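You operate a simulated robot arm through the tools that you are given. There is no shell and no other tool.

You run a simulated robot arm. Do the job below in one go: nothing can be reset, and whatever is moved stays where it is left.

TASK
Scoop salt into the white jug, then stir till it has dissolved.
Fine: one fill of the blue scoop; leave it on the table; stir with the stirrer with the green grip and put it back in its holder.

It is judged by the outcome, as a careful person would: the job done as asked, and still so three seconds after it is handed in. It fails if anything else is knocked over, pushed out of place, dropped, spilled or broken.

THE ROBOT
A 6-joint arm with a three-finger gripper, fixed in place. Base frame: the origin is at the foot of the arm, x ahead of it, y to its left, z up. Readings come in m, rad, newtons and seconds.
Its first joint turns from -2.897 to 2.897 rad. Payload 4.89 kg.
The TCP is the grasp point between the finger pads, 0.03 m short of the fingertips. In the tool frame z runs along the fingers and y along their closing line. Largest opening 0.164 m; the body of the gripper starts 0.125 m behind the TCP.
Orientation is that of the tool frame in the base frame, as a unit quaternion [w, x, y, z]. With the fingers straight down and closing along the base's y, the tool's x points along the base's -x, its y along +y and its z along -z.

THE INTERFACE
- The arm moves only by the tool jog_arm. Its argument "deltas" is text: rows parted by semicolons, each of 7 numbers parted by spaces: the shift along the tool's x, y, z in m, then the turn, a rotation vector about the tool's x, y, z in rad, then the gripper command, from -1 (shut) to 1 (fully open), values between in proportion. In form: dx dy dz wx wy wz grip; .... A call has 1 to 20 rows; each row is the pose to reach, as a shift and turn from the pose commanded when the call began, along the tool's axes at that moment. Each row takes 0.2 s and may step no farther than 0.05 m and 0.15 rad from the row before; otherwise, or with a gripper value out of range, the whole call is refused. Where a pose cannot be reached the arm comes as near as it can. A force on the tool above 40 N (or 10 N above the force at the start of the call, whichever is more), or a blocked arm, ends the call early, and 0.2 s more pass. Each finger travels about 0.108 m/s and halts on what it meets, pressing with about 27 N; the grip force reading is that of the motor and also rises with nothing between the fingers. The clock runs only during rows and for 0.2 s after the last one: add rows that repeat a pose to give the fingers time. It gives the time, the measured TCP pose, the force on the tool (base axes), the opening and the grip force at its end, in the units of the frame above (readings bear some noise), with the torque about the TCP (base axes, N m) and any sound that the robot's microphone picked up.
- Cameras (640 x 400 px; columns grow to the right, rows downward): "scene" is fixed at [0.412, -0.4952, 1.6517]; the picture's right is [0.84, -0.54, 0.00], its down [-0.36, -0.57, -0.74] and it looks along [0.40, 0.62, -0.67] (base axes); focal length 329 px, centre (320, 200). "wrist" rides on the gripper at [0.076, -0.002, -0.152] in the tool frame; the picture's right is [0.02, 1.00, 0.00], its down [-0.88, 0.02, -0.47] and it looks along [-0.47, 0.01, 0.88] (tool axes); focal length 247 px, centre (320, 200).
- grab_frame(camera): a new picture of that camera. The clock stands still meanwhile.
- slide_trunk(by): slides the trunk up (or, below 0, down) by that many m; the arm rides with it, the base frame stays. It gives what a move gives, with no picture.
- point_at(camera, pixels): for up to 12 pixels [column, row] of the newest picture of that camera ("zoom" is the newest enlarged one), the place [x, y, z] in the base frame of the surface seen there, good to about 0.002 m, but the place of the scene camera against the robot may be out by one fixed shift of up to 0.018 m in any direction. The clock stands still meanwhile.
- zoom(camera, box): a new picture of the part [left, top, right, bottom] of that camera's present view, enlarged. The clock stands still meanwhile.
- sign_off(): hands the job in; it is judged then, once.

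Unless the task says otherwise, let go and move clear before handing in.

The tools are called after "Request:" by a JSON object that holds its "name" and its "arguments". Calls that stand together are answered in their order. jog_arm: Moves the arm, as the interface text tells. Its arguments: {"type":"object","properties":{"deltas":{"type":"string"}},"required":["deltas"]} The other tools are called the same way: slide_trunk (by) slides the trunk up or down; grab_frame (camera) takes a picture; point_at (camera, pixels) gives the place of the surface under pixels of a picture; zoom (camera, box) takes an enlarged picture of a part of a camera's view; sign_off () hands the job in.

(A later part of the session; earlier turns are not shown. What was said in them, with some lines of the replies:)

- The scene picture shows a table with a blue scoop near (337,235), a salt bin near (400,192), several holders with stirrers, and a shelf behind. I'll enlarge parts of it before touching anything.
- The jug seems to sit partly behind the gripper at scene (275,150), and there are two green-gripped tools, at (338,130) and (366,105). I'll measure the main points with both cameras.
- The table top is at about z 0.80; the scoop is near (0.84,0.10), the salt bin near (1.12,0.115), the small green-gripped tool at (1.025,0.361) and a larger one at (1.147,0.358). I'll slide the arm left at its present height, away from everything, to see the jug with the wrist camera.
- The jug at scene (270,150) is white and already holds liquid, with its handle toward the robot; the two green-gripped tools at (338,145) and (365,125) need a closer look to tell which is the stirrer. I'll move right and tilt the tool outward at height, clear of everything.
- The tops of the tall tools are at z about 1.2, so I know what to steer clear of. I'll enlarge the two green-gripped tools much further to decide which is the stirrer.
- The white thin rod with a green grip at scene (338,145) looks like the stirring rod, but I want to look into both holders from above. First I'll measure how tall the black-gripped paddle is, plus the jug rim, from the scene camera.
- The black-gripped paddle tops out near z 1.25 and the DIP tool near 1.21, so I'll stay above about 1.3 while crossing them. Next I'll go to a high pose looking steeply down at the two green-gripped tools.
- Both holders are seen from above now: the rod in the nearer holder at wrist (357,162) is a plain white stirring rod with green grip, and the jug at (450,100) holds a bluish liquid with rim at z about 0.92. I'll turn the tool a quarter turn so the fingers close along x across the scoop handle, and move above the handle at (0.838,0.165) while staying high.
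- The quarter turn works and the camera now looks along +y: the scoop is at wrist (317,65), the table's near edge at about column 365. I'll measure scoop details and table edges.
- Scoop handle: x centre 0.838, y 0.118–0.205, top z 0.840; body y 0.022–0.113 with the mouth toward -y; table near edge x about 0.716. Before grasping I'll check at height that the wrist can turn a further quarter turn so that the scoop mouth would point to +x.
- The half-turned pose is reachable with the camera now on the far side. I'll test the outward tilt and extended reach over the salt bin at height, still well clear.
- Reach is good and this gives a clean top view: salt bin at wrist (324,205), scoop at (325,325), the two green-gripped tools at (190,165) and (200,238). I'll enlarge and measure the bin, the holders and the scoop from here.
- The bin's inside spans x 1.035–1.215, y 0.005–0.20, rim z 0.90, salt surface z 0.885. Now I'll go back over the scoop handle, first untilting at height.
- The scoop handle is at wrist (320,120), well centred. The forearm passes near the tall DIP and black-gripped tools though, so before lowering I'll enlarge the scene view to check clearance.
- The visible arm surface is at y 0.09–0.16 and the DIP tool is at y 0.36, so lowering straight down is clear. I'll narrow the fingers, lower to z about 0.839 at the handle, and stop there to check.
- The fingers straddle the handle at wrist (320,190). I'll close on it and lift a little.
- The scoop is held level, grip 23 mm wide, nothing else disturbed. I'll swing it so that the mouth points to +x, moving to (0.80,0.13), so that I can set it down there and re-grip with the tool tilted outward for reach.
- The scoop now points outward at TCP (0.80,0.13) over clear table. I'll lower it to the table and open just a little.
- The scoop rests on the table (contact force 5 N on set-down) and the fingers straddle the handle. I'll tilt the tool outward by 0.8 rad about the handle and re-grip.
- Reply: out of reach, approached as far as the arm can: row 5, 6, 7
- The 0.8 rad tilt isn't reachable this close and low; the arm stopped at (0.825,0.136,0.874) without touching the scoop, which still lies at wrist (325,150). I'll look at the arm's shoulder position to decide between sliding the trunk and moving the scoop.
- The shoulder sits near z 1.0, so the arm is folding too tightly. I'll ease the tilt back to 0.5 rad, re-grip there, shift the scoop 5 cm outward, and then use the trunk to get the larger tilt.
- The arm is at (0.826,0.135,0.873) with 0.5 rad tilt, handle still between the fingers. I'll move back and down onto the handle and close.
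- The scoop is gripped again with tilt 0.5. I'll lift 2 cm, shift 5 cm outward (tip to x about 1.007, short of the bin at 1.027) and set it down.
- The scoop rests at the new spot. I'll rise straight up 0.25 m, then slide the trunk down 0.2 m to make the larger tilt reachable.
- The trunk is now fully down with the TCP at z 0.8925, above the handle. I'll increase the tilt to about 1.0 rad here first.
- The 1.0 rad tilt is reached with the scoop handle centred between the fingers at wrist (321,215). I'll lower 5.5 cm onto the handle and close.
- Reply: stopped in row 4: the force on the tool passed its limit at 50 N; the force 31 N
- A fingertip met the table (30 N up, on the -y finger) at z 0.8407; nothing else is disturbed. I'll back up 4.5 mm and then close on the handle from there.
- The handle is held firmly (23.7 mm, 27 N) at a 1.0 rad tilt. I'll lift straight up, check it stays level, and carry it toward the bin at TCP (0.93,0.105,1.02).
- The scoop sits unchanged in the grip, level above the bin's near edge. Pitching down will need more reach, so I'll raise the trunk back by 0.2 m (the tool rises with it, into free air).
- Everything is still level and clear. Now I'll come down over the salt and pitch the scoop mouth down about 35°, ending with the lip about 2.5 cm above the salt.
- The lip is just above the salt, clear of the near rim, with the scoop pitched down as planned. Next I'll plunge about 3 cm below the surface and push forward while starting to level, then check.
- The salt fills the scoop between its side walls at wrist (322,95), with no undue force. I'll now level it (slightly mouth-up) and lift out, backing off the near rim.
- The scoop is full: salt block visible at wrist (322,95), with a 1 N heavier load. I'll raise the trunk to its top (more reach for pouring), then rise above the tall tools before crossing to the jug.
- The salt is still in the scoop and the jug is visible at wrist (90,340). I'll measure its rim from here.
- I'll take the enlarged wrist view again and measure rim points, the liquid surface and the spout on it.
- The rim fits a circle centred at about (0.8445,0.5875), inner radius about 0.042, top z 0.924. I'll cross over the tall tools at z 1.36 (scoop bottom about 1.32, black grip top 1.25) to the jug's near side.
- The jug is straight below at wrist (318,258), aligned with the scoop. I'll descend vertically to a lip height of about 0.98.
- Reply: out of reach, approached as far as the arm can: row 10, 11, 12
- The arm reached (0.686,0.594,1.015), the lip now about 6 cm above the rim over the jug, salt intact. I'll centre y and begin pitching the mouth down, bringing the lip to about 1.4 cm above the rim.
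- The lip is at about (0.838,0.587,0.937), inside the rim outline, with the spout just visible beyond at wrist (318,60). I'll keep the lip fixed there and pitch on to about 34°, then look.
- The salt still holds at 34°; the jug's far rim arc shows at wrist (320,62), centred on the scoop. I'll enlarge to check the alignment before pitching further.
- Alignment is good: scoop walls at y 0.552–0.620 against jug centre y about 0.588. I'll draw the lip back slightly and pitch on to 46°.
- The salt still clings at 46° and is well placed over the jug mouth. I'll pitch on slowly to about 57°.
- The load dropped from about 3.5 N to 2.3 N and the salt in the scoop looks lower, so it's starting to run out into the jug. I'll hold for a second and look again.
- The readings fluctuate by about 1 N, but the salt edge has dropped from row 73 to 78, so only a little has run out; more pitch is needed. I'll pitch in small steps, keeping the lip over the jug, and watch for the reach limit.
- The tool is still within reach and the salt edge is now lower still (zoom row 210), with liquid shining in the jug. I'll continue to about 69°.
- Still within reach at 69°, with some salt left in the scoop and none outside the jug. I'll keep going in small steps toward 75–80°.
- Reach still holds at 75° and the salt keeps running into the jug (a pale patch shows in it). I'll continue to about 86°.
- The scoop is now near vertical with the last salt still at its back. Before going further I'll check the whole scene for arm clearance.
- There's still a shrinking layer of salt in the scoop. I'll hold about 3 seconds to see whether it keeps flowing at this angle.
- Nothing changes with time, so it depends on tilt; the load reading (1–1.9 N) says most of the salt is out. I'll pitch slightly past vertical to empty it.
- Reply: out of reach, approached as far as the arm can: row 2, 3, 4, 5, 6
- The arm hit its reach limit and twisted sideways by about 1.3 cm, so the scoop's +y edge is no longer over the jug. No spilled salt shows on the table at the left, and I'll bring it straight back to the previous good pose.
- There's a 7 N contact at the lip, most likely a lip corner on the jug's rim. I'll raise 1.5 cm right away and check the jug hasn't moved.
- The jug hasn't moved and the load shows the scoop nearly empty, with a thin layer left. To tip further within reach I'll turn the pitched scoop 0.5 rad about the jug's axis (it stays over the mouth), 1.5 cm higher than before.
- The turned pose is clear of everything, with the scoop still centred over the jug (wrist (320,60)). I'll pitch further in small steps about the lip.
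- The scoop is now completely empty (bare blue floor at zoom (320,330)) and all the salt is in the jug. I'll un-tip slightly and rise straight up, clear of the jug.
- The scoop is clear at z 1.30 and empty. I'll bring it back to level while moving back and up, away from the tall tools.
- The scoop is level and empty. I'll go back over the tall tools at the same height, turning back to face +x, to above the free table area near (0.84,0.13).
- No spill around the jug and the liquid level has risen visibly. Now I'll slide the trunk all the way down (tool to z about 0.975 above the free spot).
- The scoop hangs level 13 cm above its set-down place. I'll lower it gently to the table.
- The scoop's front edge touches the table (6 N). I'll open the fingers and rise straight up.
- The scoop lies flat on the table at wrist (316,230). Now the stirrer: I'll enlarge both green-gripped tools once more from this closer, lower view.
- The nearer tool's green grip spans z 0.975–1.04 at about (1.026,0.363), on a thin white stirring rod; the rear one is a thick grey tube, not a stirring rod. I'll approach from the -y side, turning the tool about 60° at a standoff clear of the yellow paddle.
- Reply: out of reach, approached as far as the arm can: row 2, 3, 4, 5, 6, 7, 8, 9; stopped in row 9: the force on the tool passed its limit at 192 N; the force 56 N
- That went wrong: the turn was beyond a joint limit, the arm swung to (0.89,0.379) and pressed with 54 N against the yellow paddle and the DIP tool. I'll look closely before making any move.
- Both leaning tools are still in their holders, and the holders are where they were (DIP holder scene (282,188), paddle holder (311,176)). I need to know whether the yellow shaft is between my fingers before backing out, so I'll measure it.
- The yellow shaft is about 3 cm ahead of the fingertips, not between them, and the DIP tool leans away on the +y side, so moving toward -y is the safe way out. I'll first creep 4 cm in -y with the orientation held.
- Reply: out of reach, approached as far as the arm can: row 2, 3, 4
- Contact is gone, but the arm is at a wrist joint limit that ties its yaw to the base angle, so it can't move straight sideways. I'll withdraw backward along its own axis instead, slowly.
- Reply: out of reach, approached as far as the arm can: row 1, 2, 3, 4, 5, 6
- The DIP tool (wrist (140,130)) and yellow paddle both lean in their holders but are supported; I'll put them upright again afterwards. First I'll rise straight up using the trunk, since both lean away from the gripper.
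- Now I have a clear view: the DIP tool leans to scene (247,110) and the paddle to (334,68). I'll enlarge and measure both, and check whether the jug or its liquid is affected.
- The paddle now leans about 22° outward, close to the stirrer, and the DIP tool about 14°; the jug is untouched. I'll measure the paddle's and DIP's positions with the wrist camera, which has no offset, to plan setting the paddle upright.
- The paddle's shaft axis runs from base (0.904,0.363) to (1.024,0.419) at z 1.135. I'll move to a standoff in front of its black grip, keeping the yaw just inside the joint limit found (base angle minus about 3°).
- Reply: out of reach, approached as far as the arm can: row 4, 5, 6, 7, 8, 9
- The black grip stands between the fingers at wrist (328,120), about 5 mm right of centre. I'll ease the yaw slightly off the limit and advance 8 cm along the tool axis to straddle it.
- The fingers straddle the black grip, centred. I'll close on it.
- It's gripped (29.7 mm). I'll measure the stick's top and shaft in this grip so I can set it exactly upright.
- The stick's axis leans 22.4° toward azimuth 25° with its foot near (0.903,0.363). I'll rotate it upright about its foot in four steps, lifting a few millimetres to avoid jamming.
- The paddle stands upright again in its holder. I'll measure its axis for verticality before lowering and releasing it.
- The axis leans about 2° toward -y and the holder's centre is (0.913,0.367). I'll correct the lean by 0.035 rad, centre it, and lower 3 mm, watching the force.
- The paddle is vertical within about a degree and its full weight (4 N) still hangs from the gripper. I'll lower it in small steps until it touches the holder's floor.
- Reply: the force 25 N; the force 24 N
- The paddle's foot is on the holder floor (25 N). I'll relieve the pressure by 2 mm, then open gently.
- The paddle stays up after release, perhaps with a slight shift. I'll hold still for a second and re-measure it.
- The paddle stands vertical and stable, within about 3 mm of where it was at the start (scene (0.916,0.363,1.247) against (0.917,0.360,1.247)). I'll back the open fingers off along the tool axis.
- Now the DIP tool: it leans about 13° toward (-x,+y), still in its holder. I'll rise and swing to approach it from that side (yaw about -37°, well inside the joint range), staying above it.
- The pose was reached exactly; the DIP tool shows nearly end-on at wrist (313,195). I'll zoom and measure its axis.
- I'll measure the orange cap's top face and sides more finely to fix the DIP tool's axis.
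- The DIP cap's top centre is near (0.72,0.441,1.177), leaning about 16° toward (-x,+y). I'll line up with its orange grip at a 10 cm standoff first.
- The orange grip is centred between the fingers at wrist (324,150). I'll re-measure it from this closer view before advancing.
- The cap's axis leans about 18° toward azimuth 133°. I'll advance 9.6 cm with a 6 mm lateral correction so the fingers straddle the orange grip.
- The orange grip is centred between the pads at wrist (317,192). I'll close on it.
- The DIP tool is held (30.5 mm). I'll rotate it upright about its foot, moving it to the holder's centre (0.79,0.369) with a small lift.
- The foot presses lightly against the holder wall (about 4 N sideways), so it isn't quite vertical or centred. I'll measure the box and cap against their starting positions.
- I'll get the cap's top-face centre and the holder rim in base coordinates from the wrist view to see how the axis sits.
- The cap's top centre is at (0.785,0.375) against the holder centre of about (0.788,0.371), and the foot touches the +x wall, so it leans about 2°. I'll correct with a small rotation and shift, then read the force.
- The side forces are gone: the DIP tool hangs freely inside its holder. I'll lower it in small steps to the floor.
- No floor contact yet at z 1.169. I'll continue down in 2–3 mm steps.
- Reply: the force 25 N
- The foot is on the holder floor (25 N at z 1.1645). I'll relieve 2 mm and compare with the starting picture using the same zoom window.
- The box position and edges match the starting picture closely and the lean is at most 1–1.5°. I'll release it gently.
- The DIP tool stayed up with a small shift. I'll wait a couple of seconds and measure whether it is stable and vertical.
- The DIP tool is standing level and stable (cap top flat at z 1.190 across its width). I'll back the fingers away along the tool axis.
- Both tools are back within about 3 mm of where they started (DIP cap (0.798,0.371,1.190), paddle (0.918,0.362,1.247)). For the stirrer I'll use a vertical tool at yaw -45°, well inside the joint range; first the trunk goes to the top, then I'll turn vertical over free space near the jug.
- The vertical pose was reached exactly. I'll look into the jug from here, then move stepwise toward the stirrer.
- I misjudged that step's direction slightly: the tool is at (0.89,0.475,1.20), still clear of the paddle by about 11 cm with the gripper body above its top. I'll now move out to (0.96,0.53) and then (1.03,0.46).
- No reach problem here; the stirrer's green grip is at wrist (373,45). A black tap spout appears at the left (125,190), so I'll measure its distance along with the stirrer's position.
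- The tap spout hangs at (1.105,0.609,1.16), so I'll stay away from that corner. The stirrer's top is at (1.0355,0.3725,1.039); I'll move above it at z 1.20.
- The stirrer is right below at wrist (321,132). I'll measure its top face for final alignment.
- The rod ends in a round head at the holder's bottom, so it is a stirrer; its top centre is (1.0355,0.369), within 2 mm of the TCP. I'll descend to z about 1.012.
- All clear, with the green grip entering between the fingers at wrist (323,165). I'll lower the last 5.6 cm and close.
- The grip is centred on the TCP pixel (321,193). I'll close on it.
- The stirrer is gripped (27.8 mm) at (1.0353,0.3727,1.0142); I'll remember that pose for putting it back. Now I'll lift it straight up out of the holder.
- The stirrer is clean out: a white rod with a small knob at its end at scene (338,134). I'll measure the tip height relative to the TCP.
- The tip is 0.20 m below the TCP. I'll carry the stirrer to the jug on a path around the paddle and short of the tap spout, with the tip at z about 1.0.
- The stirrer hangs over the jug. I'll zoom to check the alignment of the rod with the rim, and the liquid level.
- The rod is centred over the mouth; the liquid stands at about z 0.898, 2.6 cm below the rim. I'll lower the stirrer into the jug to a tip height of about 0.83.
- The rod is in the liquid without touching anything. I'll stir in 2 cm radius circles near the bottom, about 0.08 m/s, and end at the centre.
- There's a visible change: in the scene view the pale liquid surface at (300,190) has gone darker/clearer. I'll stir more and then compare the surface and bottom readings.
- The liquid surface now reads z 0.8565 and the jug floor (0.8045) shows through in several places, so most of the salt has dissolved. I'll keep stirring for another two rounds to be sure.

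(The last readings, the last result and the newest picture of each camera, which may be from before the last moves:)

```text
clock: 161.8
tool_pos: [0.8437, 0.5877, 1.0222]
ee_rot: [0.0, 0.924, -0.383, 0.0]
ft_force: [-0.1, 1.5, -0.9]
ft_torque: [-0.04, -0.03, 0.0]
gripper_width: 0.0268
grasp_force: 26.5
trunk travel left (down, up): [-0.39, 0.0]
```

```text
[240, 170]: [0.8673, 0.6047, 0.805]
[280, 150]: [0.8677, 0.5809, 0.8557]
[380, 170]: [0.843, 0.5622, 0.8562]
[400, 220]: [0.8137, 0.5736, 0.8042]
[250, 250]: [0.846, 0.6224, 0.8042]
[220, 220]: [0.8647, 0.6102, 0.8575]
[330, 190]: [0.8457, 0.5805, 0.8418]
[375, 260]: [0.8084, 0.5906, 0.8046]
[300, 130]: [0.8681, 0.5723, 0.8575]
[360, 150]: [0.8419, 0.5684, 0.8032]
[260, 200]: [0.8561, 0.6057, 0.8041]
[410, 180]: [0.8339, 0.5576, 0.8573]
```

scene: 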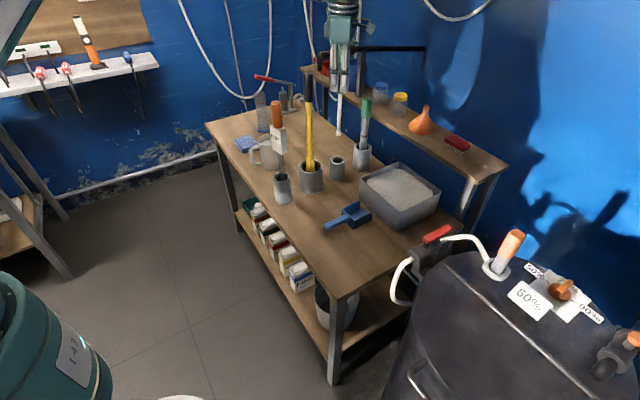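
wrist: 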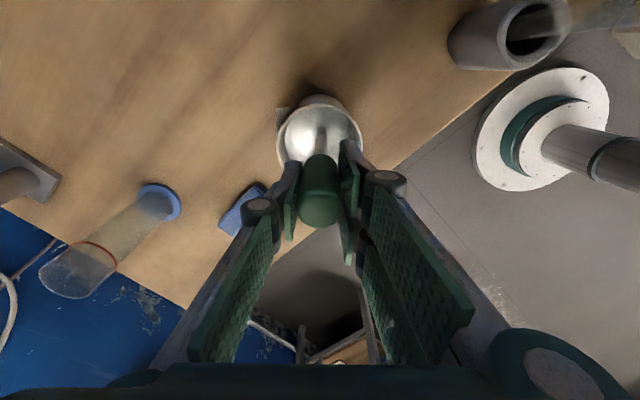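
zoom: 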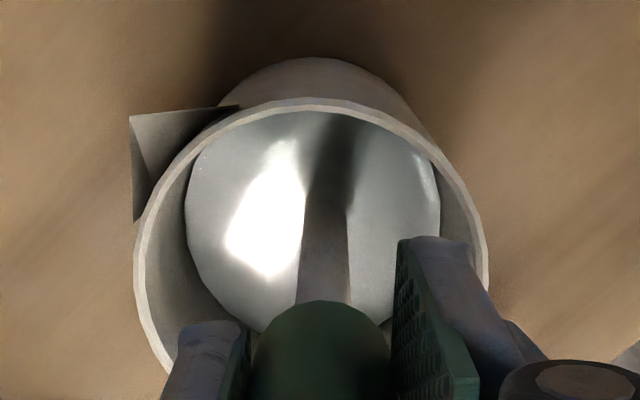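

The picture and readings are now steady: surface at 0.8565 and bare jug floor at 0.804 wherever it can be seen, so the salt has dissolved. I'll do one last round for good measure and then lift the stirrer straight up, pausing just above the liquid.

Request:
{"name": "jog_arm", "arguments": {"deltas": "0.02 0 0 0 0 0 -1; 0.0141 -0.0141 0 0 0 0 -1; 0 -0.02 0 0 0 0 -1; -0.0141 -0.0141 0 0 0 0 -1; -0.02 0 0 0 0 0 -1; -0.0141 0.0141 0 0 0 0 -1; 0 0.02 0 0 0 0 -1; 0.0141 0.0141 0 0 0 0 -1; 0.02 0 0 0 0 0 -1; 0.0141 -0.0141 0 0 0 0 -1; 0 -0.02 0 0 0 0 -1; -0.0141 -0.0141 0 0 0 0 -1; -0.02 0 0 0 0 0 -1; -0.0141 0.0141 0 0 0 0 -1; 0 0.02 0 0 0 0 -1; 0.0141 0.0141 0 0 0 0 -1; 0.02 0 0 0 0 0 -1; 0.01 0 0 0 0 0 -1; 0 0 0 0 0 0 -1; 0 0 0 0 0 0 -1"}}

Request:
{"name": "jog_arm", "arguments": {"deltas": "0 0 -0.015 0 0 0 -1; 0 0 -0.03 0 0 0 -1; 0 0 -0.045 0 0 0 -1; 0 0 -0.055 0 0 0 -1; 0 0 -0.055 0 0 0 -1; 0 0 -0.055 0 0 0 -1; 0 0 -0.055 0 0 0 -1; 0 0 -0.055 0 0 0 -1; 0 0 -0.055 0 0 0 -1"}}

Request:
{"name": "zoom", "arguments": {"camera": "wrist", "box": [260, 80, 380, 180]}}

Request:
{"name": "point_at", "arguments": {"camera": "zoom", "pixels": [[250, 150], [300, 110], [350, 130], [380, 160], [270, 220], [390, 200], [320, 160], [300, 190], [350, 190], [260, 180]]}}

```text
clock: 166.0
tool_pos: [0.8435, 0.5865, 1.0221]
ee_rot: [0.0, 0.924, -0.383, 0.0]
ft_force: [-1.1, -0.5, -1.0]
ft_torque: [-0.04, -0.1, 0.03]
gripper_width: 0.0263
grasp_force: 26.9
trunk travel left (down, up): [-0.39, 0.0]
```

```text
clock: 168.0
tool_pos: [0.8436, 0.5861, 1.0772]
ee_rot: [0.0, 0.924, -0.383, 0.001]
ft_force: [0.7, 0.3, -0.6]
ft_torque: [-0.02, 0.0, 0.02]
gripper_width: 0.0268
grasp_force: 26.8
trunk travel left (down, up): [-0.39, 0.0]
```

```text
4.00 times, centred on (320, 130) of wrist
```

zoom: 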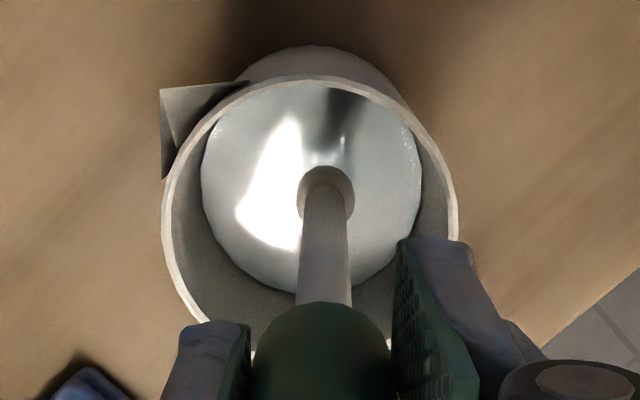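

```text
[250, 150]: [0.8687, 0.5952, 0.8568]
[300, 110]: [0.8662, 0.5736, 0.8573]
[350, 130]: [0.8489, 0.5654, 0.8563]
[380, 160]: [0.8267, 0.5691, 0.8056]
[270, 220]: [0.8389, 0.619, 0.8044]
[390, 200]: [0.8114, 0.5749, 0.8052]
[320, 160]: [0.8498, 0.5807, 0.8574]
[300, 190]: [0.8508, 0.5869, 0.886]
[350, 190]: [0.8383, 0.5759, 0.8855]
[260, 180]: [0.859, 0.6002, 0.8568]
```

The solution is clear with no solid salt left. I'll raise the stirrer above the rim and take it back along the same path to above its holder.

Request:
{"name": "jog_arm", "arguments": {"deltas": "0 0 -0.03 0 0 0 -1; 0 0 -0.06 0 0 0 -1; 0 0 -0.095 0 0 0 -1; 0 0 -0.127 0 0 0 -1; 0.0279 -0.0132 -0.127 0 0 0 -1; 0.0559 -0.0264 -0.127 0 0 0 -1; 0.0838 -0.0396 -0.127 0 0 0 -1; 0.1121 -0.0443 -0.127 0 0 0 -1; 0.1403 -0.049 -0.127 0 0 0 -1; 0.1686 -0.0537 -0.127 0 0 0 -1; 0.1987 -0.0449 -0.127 0 0 0 -1; 0.2287 -0.036 -0.127 0 0 0 -1; 0.2575 -0.0098 -0.127 0 0 0 -1; 0.2863 0.0163 -0.127 0 0 0 -1; 0.2863 0.0163 -0.127 0 0 0 -1; 0.2863 0.0163 -0.127 0 0 0 -1"}}

Request:
{"name": "grab_frame", "arguments": {"camera": "wrist"}}

Request:
{"name": "zoom", "arguments": {"camera": "scene", "box": [270, 80, 410, 210]}}

```text
clock: 171.4
tool_pos: [1.035, 0.3714, 1.205]
ee_rot: [0.0, 0.925, -0.381, 0.001]
ft_force: [0.4, 0.6, -1.4]
ft_torque: [-0.05, 0.0, 0.0]
gripper_width: 0.0268
grasp_force: 26.5
trunk travel left (down, up): [-0.39, 0.0]
```

```text
taken
```

wrist: 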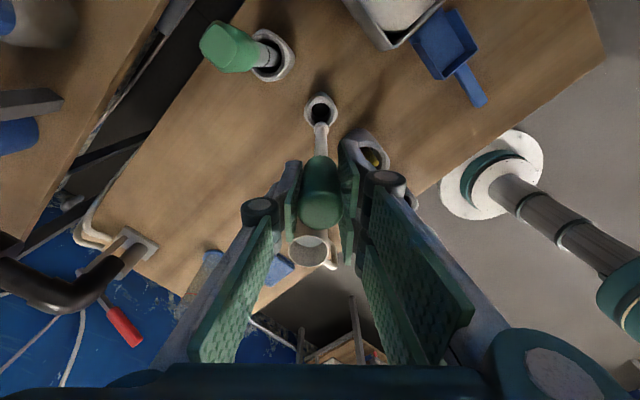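

```text
3.08 times, centred on (340, 145) of scene
```

zoom: 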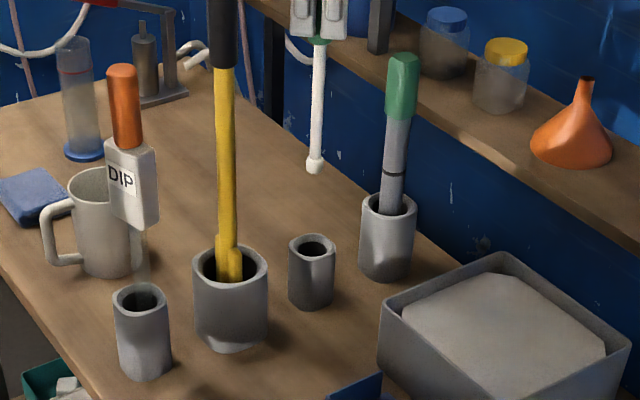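

The stirrer is back over its holder (opening at wrist (320,112), as right after lifting). I'll zoom to confirm alignment before lowering.

Request:
{"name": "zoom", "arguments": {"camera": "wrist", "box": [285, 80, 355, 160]}}

Request:
{"name": "point_at", "arguments": {"camera": "zoom", "pixels": [[240, 110], [390, 110], [315, 70], [320, 200], [320, 240], [315, 130], [260, 180], [385, 180]]}}

```text
5.00 times, centred on (320, 120) of wrist
```

zoom: 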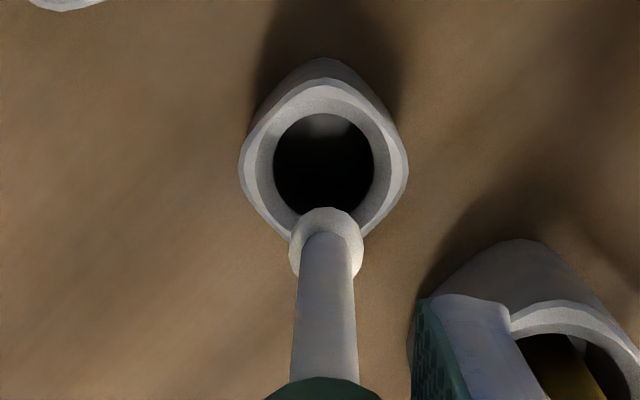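

```text
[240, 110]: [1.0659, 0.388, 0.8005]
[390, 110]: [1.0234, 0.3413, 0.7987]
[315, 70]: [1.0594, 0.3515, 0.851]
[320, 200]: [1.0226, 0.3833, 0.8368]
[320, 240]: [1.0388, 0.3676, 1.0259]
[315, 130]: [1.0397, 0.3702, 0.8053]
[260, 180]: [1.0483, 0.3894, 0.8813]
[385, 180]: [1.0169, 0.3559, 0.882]
```

The knob is over the hole, matching the pose where it was originally picked. I'll lower it in, stopping a few millimetres short of the floor.

Request:
{"name": "jog_arm", "arguments": {"deltas": "0 0 0.03 0 0 0 -1; 0 0 0.06 0 0 0 -1; 0 0 0.09 0 0 0 -1; 0 0 0.115 0 0 0 -1; 0 0 0.14 0 0 0 -1; 0 0 0.16 0 0 0 -1; 0 0 0.175 0 0 0 -1; 0 0 0.185 0 0 0 -1; 0 0 0.185 0 0 0 -1"}}

Request:
{"name": "zoom", "arguments": {"camera": "scene", "box": [290, 100, 390, 200]}}

```text
clock: 173.4
tool_pos: [1.0348, 0.3727, 1.0194]
ee_rot: [0.0, 0.924, -0.383, 0.0]
ft_force: [-0.1, -0.2, -1.3]
ft_torque: [-0.02, -0.03, 0.01]
gripper_width: 0.0268
grasp_force: 26.8
trunk travel left (down, up): [-0.39, 0.0]
```

```text
4.00 times, centred on (340, 150) of scene
```

zoom: 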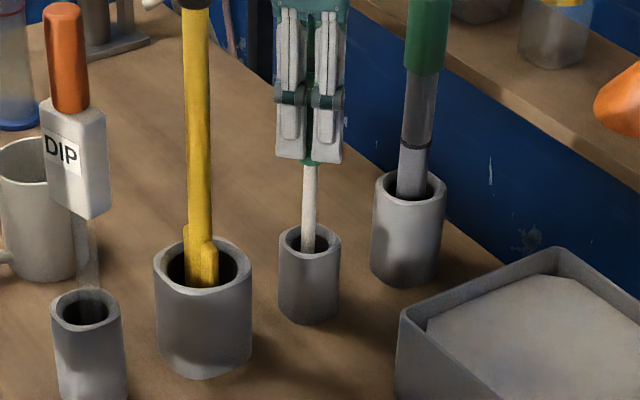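

The rod is inside the holder with no contact force. I'll lower in small steps to the floor.

Request:
{"name": "jog_arm", "arguments": {"deltas": "0 0 0.0015 0 0 0 -1; 0 0 0.003 0 0 0 -1; 0 0 0.003 0 0 0 -1"}}

Request:
{"name": "jog_arm", "arguments": {"deltas": "0 0 0.001 0 0 0 -1; 0 0 0.002 0 0 0 -1; 0 0 0.002 0 0 0 -1"}}

```text
clock: 174.2
tool_pos: [1.0343, 0.3735, 1.0163]
ee_rot: [-0.001, 0.924, -0.383, 0.0]
ft_force: [0.8, 0.3, -0.8]
ft_torque: [0.02, 0.03, 0.03]
gripper_width: 0.0269
grasp_force: 26.9
trunk travel left (down, up): [-0.39, 0.0]
```

```text
clock: 175.0
tool_pos: [1.0342, 0.3721, 1.0136]
ee_rot: [0.0, 0.924, -0.382, -0.001]
ft_force: [0.7, 0.8, -0.5]
ft_torque: [0.0, 0.02, -0.01]
gripper_width: 0.027
grasp_force: 26.3
trunk travel left (down, up): [-0.39, 0.0]
```

Still no contact at 1.0136. I'll go 1–2 mm further.

Request:
{"name": "jog_arm", "arguments": {"deltas": "0 0 0.001 0 0 0 -1; 0 0 0.002 0 0 0 -1; 0 0 0.002 0 0 0 -1"}}

```text
clock: 175.8
tool_pos: [1.0345, 0.3713, 1.0143]
ee_rot: [0.0, 0.924, -0.382, 0.001]
ft_force: [0.7, -1.2, 24.6]
ft_torque: [-0.23, -0.26, 0.01]
gripper_width: 0.027
grasp_force: 27.3
trunk travel left (down, up): [-0.39, 0.0]
```

The stirrer's end is on the holder floor (25 N). I'll relieve 1.5 mm and then open gently.

Request:
{"name": "jog_arm", "arguments": {"deltas": "0 0 -0.001 0 0 0 -1; 0 0 -0.0018 0 0 0 -1; 0 0 -0.0018 0 0 0 -1"}}

Request:
{"name": "jog_arm", "arguments": {"deltas": "0 0 0 0 0 0 -0.66; 0 0 0 0 0 0 -0.62; 0 0 0 0 0 0 -0.55; 0 0 0 0 0 0 -0.45; 0 0 0 0 0 0 -0.3; 0 0 0 0 0 0 -0.15; 0 0 0 0 0 0 -0.1; 0 0 0 0 0 0 -0.1; 0 0 0 0 0 0 -0.1; 0 0 0 0 0 0 -0.1"}}

Request:
{"name": "grab_frame", "arguments": {"camera": "wrist"}}

Request:
{"name": "zoom", "arguments": {"camera": "scene", "box": [290, 100, 390, 200]}}

```text
clock: 176.6
tool_pos: [1.0337, 0.3722, 1.0131]
ee_rot: [0.0, 0.924, -0.383, -0.001]
ft_force: [0.6, -2.0, 7.9]
ft_torque: [-0.24, 0.09, -0.02]
gripper_width: 0.0268
grasp_force: 27.6
trunk travel left (down, up): [-0.39, 0.0]
```

```text
clock: 178.8
tool_pos: [1.0336, 0.3717, 1.013]
ee_rot: [0.0, 0.924, -0.383, 0.0]
ft_force: [0.3, -0.9, 0.5]
ft_torque: [0.01, -0.01, 0.01]
gripper_width: 0.0736
grasp_force: 0.2
trunk travel left (down, up): [-0.39, 0.0]
```

```text
taken
```

wrist: 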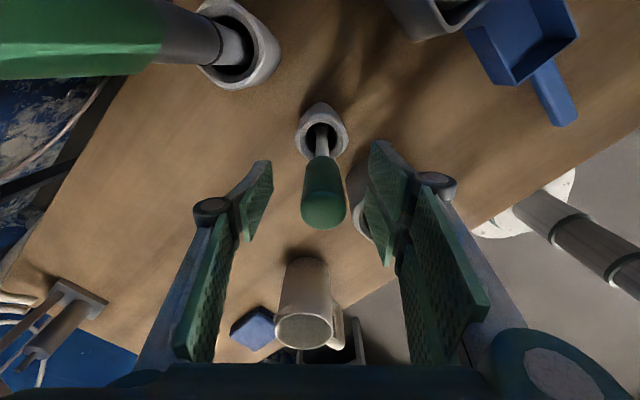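

```text
4.00 times, centred on (340, 150) of scene
```

zoom: 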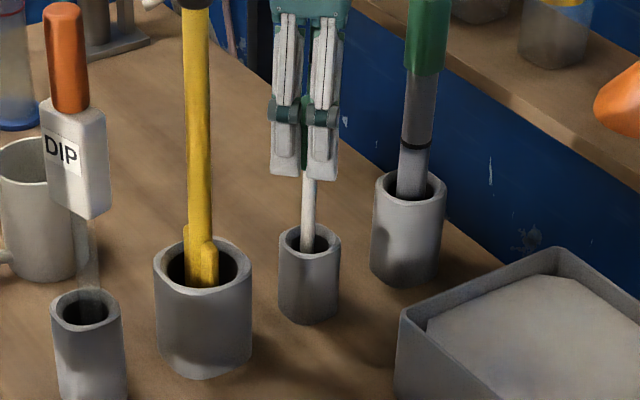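

The stirrer stands upright in its holder with the fingers open around it. I'll rise straight up, slowly at first.

Request:
{"name": "jog_arm", "arguments": {"deltas": "0 0 -0.01 0 0 0 -0.1; 0 0 -0.025 0 0 0 -0.1; 0 0 -0.045 0 0 0 -0.1; 0 0 -0.07 0 0 0 -0.1; 0 0 -0.1 0 0 0 -0.1; 0 0 -0.13 0 0 0 -0.1; 0 0 -0.16 0 0 0 -0.1; 0 0 -0.19 0 0 0 -0.1; 0 0 -0.19 0 0 0 -0.1"}}

Request:
{"name": "grab_frame", "arguments": {"camera": "scene"}}

Request:
{"name": "grab_frame", "arguments": {"camera": "wrist"}}

Request:
{"name": "point_at", "arguments": {"camera": "scene", "pixels": [[338, 130], [338, 150], [337, 163], [274, 104], [309, 78], [365, 105], [365, 125]]}}

```text
clock: 180.8
tool_pos: [1.0337, 0.3719, 1.205]
ee_rot: [0.0, 0.924, -0.382, 0.0]
ft_force: [-0.5, -0.5, -0.2]
ft_torque: [0.05, -0.08, 0.04]
gripper_width: 0.0738
grasp_force: 0.0
trunk travel left (down, up): [-0.39, 0.0]
```

```text
taken
```

scene: 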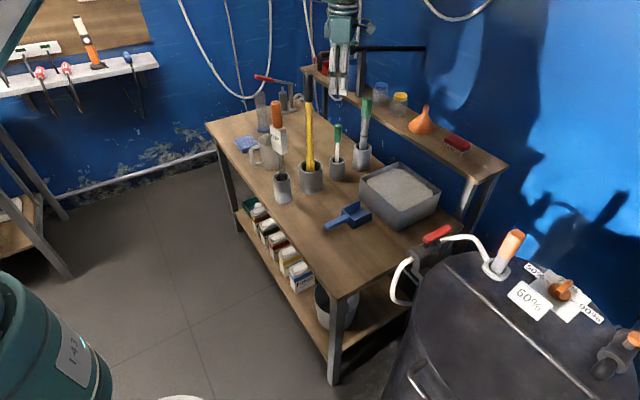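

```text
taken
```

wrist: 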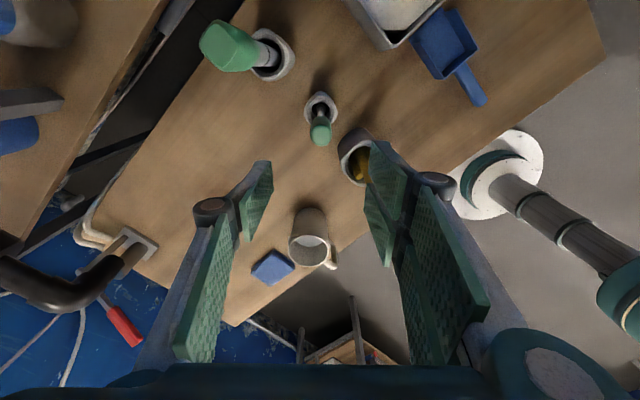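

```text
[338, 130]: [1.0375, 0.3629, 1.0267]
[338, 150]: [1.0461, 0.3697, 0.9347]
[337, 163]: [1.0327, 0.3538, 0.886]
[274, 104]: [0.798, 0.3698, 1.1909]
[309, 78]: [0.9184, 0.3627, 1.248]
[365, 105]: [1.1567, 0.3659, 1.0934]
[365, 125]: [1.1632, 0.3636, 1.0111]
```

The stirrer stands exactly where it was at the start ((1.0375,0.3629,1.0267) against (1.0369,0.3645,1.0272)), and the other tools are in place. I'll move the arm clear along the same path, then up and back.

Request:
{"name": "jog_arm", "arguments": {"deltas": "-0.0288 -0.0262 0 0 0 0 -0.1; -0.0576 -0.0523 0 0 0 0 -0.1; -0.0877 -0.0612 0 0 0 0 -0.1; -0.1177 -0.07 0 0 0 0 -0.1; -0.146 -0.0653 -0.02 0 0 0 -0.1; -0.1743 -0.0606 -0.05 0 0 0 -0.1; -0.2025 -0.0559 -0.08 0 0 0 -0.1; -0.2303 -0.0434 -0.11 0 0 0 -0.1; -0.2582 -0.0309 -0.14 0 0 0 -0.1; -0.286 -0.0184 -0.16 0 0 0 -0.1; -0.286 -0.0184 -0.16 0 0 0 -0.1"}}

Request:
{"name": "grab_frame", "arguments": {"camera": "wrist"}}

Request:
{"name": "grab_frame", "arguments": {"camera": "scene"}}

Request:
{"name": "zoom", "arguments": {"camera": "wrist", "box": [260, 70, 370, 170]}}

```text
clock: 183.2
tool_pos: [0.8459, 0.5872, 1.364]
ee_rot: [0.0, 0.924, -0.382, 0.0]
ft_force: [-1.6, -0.1, 0.3]
ft_torque: [-0.09, -0.21, -0.03]
gripper_width: 0.0737
grasp_force: 0.0
trunk travel left (down, up): [-0.39, 0.0]
```

```text
taken
```

wrist: 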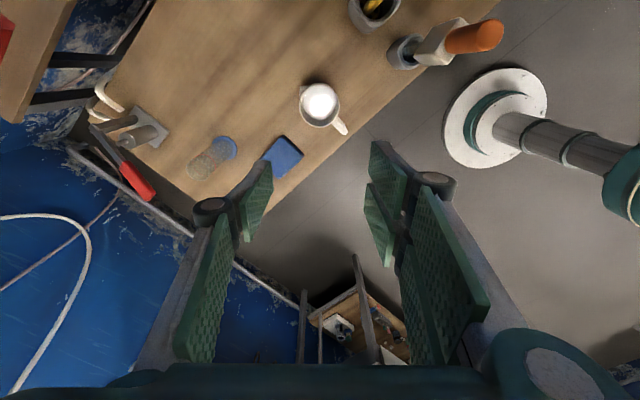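

```text
taken
```

scene: 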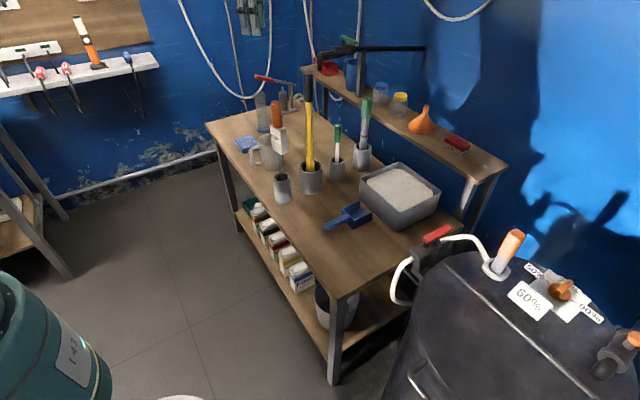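

```text
4.00 times, centred on (315, 120) of wrist
```

zoom: 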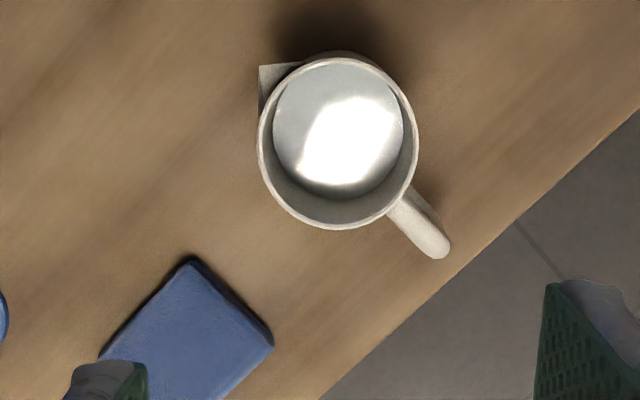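

The jug holds clear solution, nothing is spilled around it. I'll draw the arm back from the table and make a final inspection.

Request:
{"name": "jog_arm", "arguments": {"deltas": "-0.0177 0.0413 0 0 0 0 0; -0.0353 0.0825 0 0 0 0 0; -0.053 0.1238 0 0 0 0 0; -0.0707 0.165 0 0 0 0 0; -0.0883 0.2063 0 0 0 0 0; -0.106 0.2475 0 0 0 0 0; -0.106 0.2475 0 0 0 0 0"}}

Request:
{"name": "grab_frame", "arguments": {"camera": "scene"}}

Request:
{"name": "zoom", "arguments": {"camera": "scene", "box": [215, 90, 355, 210]}}

Request:
{"name": "zoom", "arguments": {"camera": "scene", "box": [310, 120, 460, 280]}}

```text
clock: 184.8
tool_pos: [0.594, 0.4861, 1.3644]
ee_rot: [0.0, 0.924, -0.383, 0.001]
ft_force: [-0.8, -1.0, 1.2]
ft_torque: [0.09, -0.19, -0.02]
gripper_width: 0.0816
grasp_force: 0.4
trunk travel left (down, up): [-0.39, 0.0]
```

```text
taken
```

scene: 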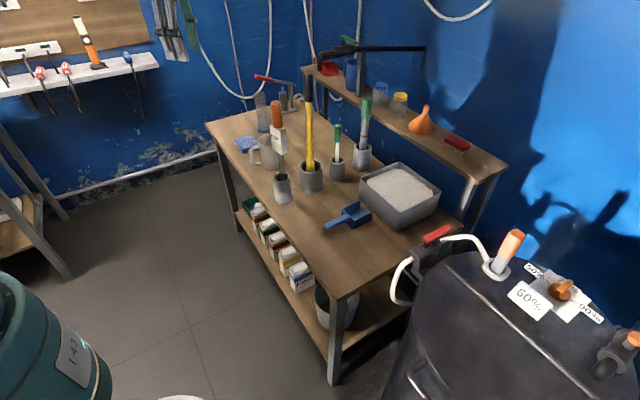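

```text
3.33 times, centred on (285, 150) of scene
```

zoom: 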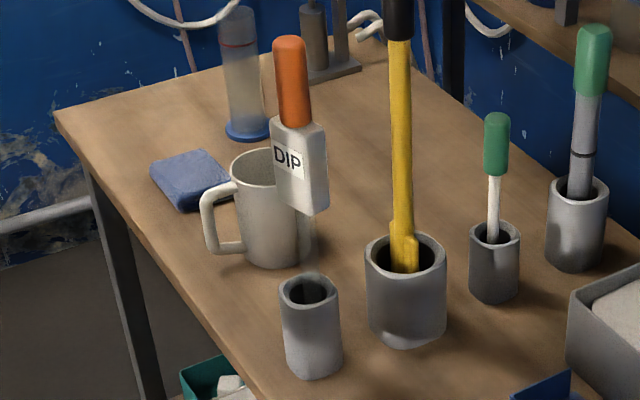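

```text
2.50 times, centred on (385, 200) of scene
```

zoom: 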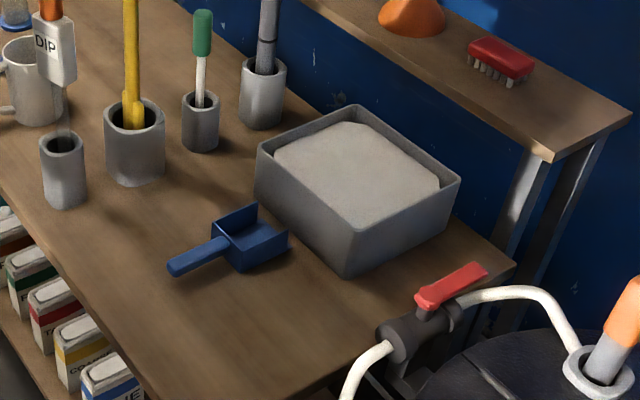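

Final check: the scoop lies empty on the table at scene (350,217), and the stirrer is back upright in its holder at (338,150). The jug holds clear solution, the paddle and DIP tool stand within a few millimetres of where they were, nothing is spilled, and the arm is clear. Handing in.

Request:
{"name": "sign_off", "arguments": {}}

```text
The job is handed in.
```

The job is done and handed in, but I knocked two other tools partway through and had to set them back.

- **Salt:** I tipped one full blue scoop into the white jug with no spill. The empty scoop is lying on the table.
- **Stirring:** I stirred with the white rod with the green grip until the solution was clear and the jug floor was bare. The rod is back upright in its own holder, within about 2 mm of where it started. A second green-gripped tool stands further back. I judged it to be a thick grey tube rather than a stirrer and left it alone.
- **What went wrong:** On my first approach to the stirrer I commanded a turn beyond a wrist joint limit. The arm swung into the yellow paddle and the DIP tester and tilted both in their holders. I stopped, backed off and set each one upright again. They now stand stable within about 4 mm of their starting positions, though the DIP tester's box is turned slightly.
- **Brief contacts:** The scoop lip touched the jug rim lightly while pouring. The fingertips also touched the table once while re-gripping the scoop. Neither moved anything.
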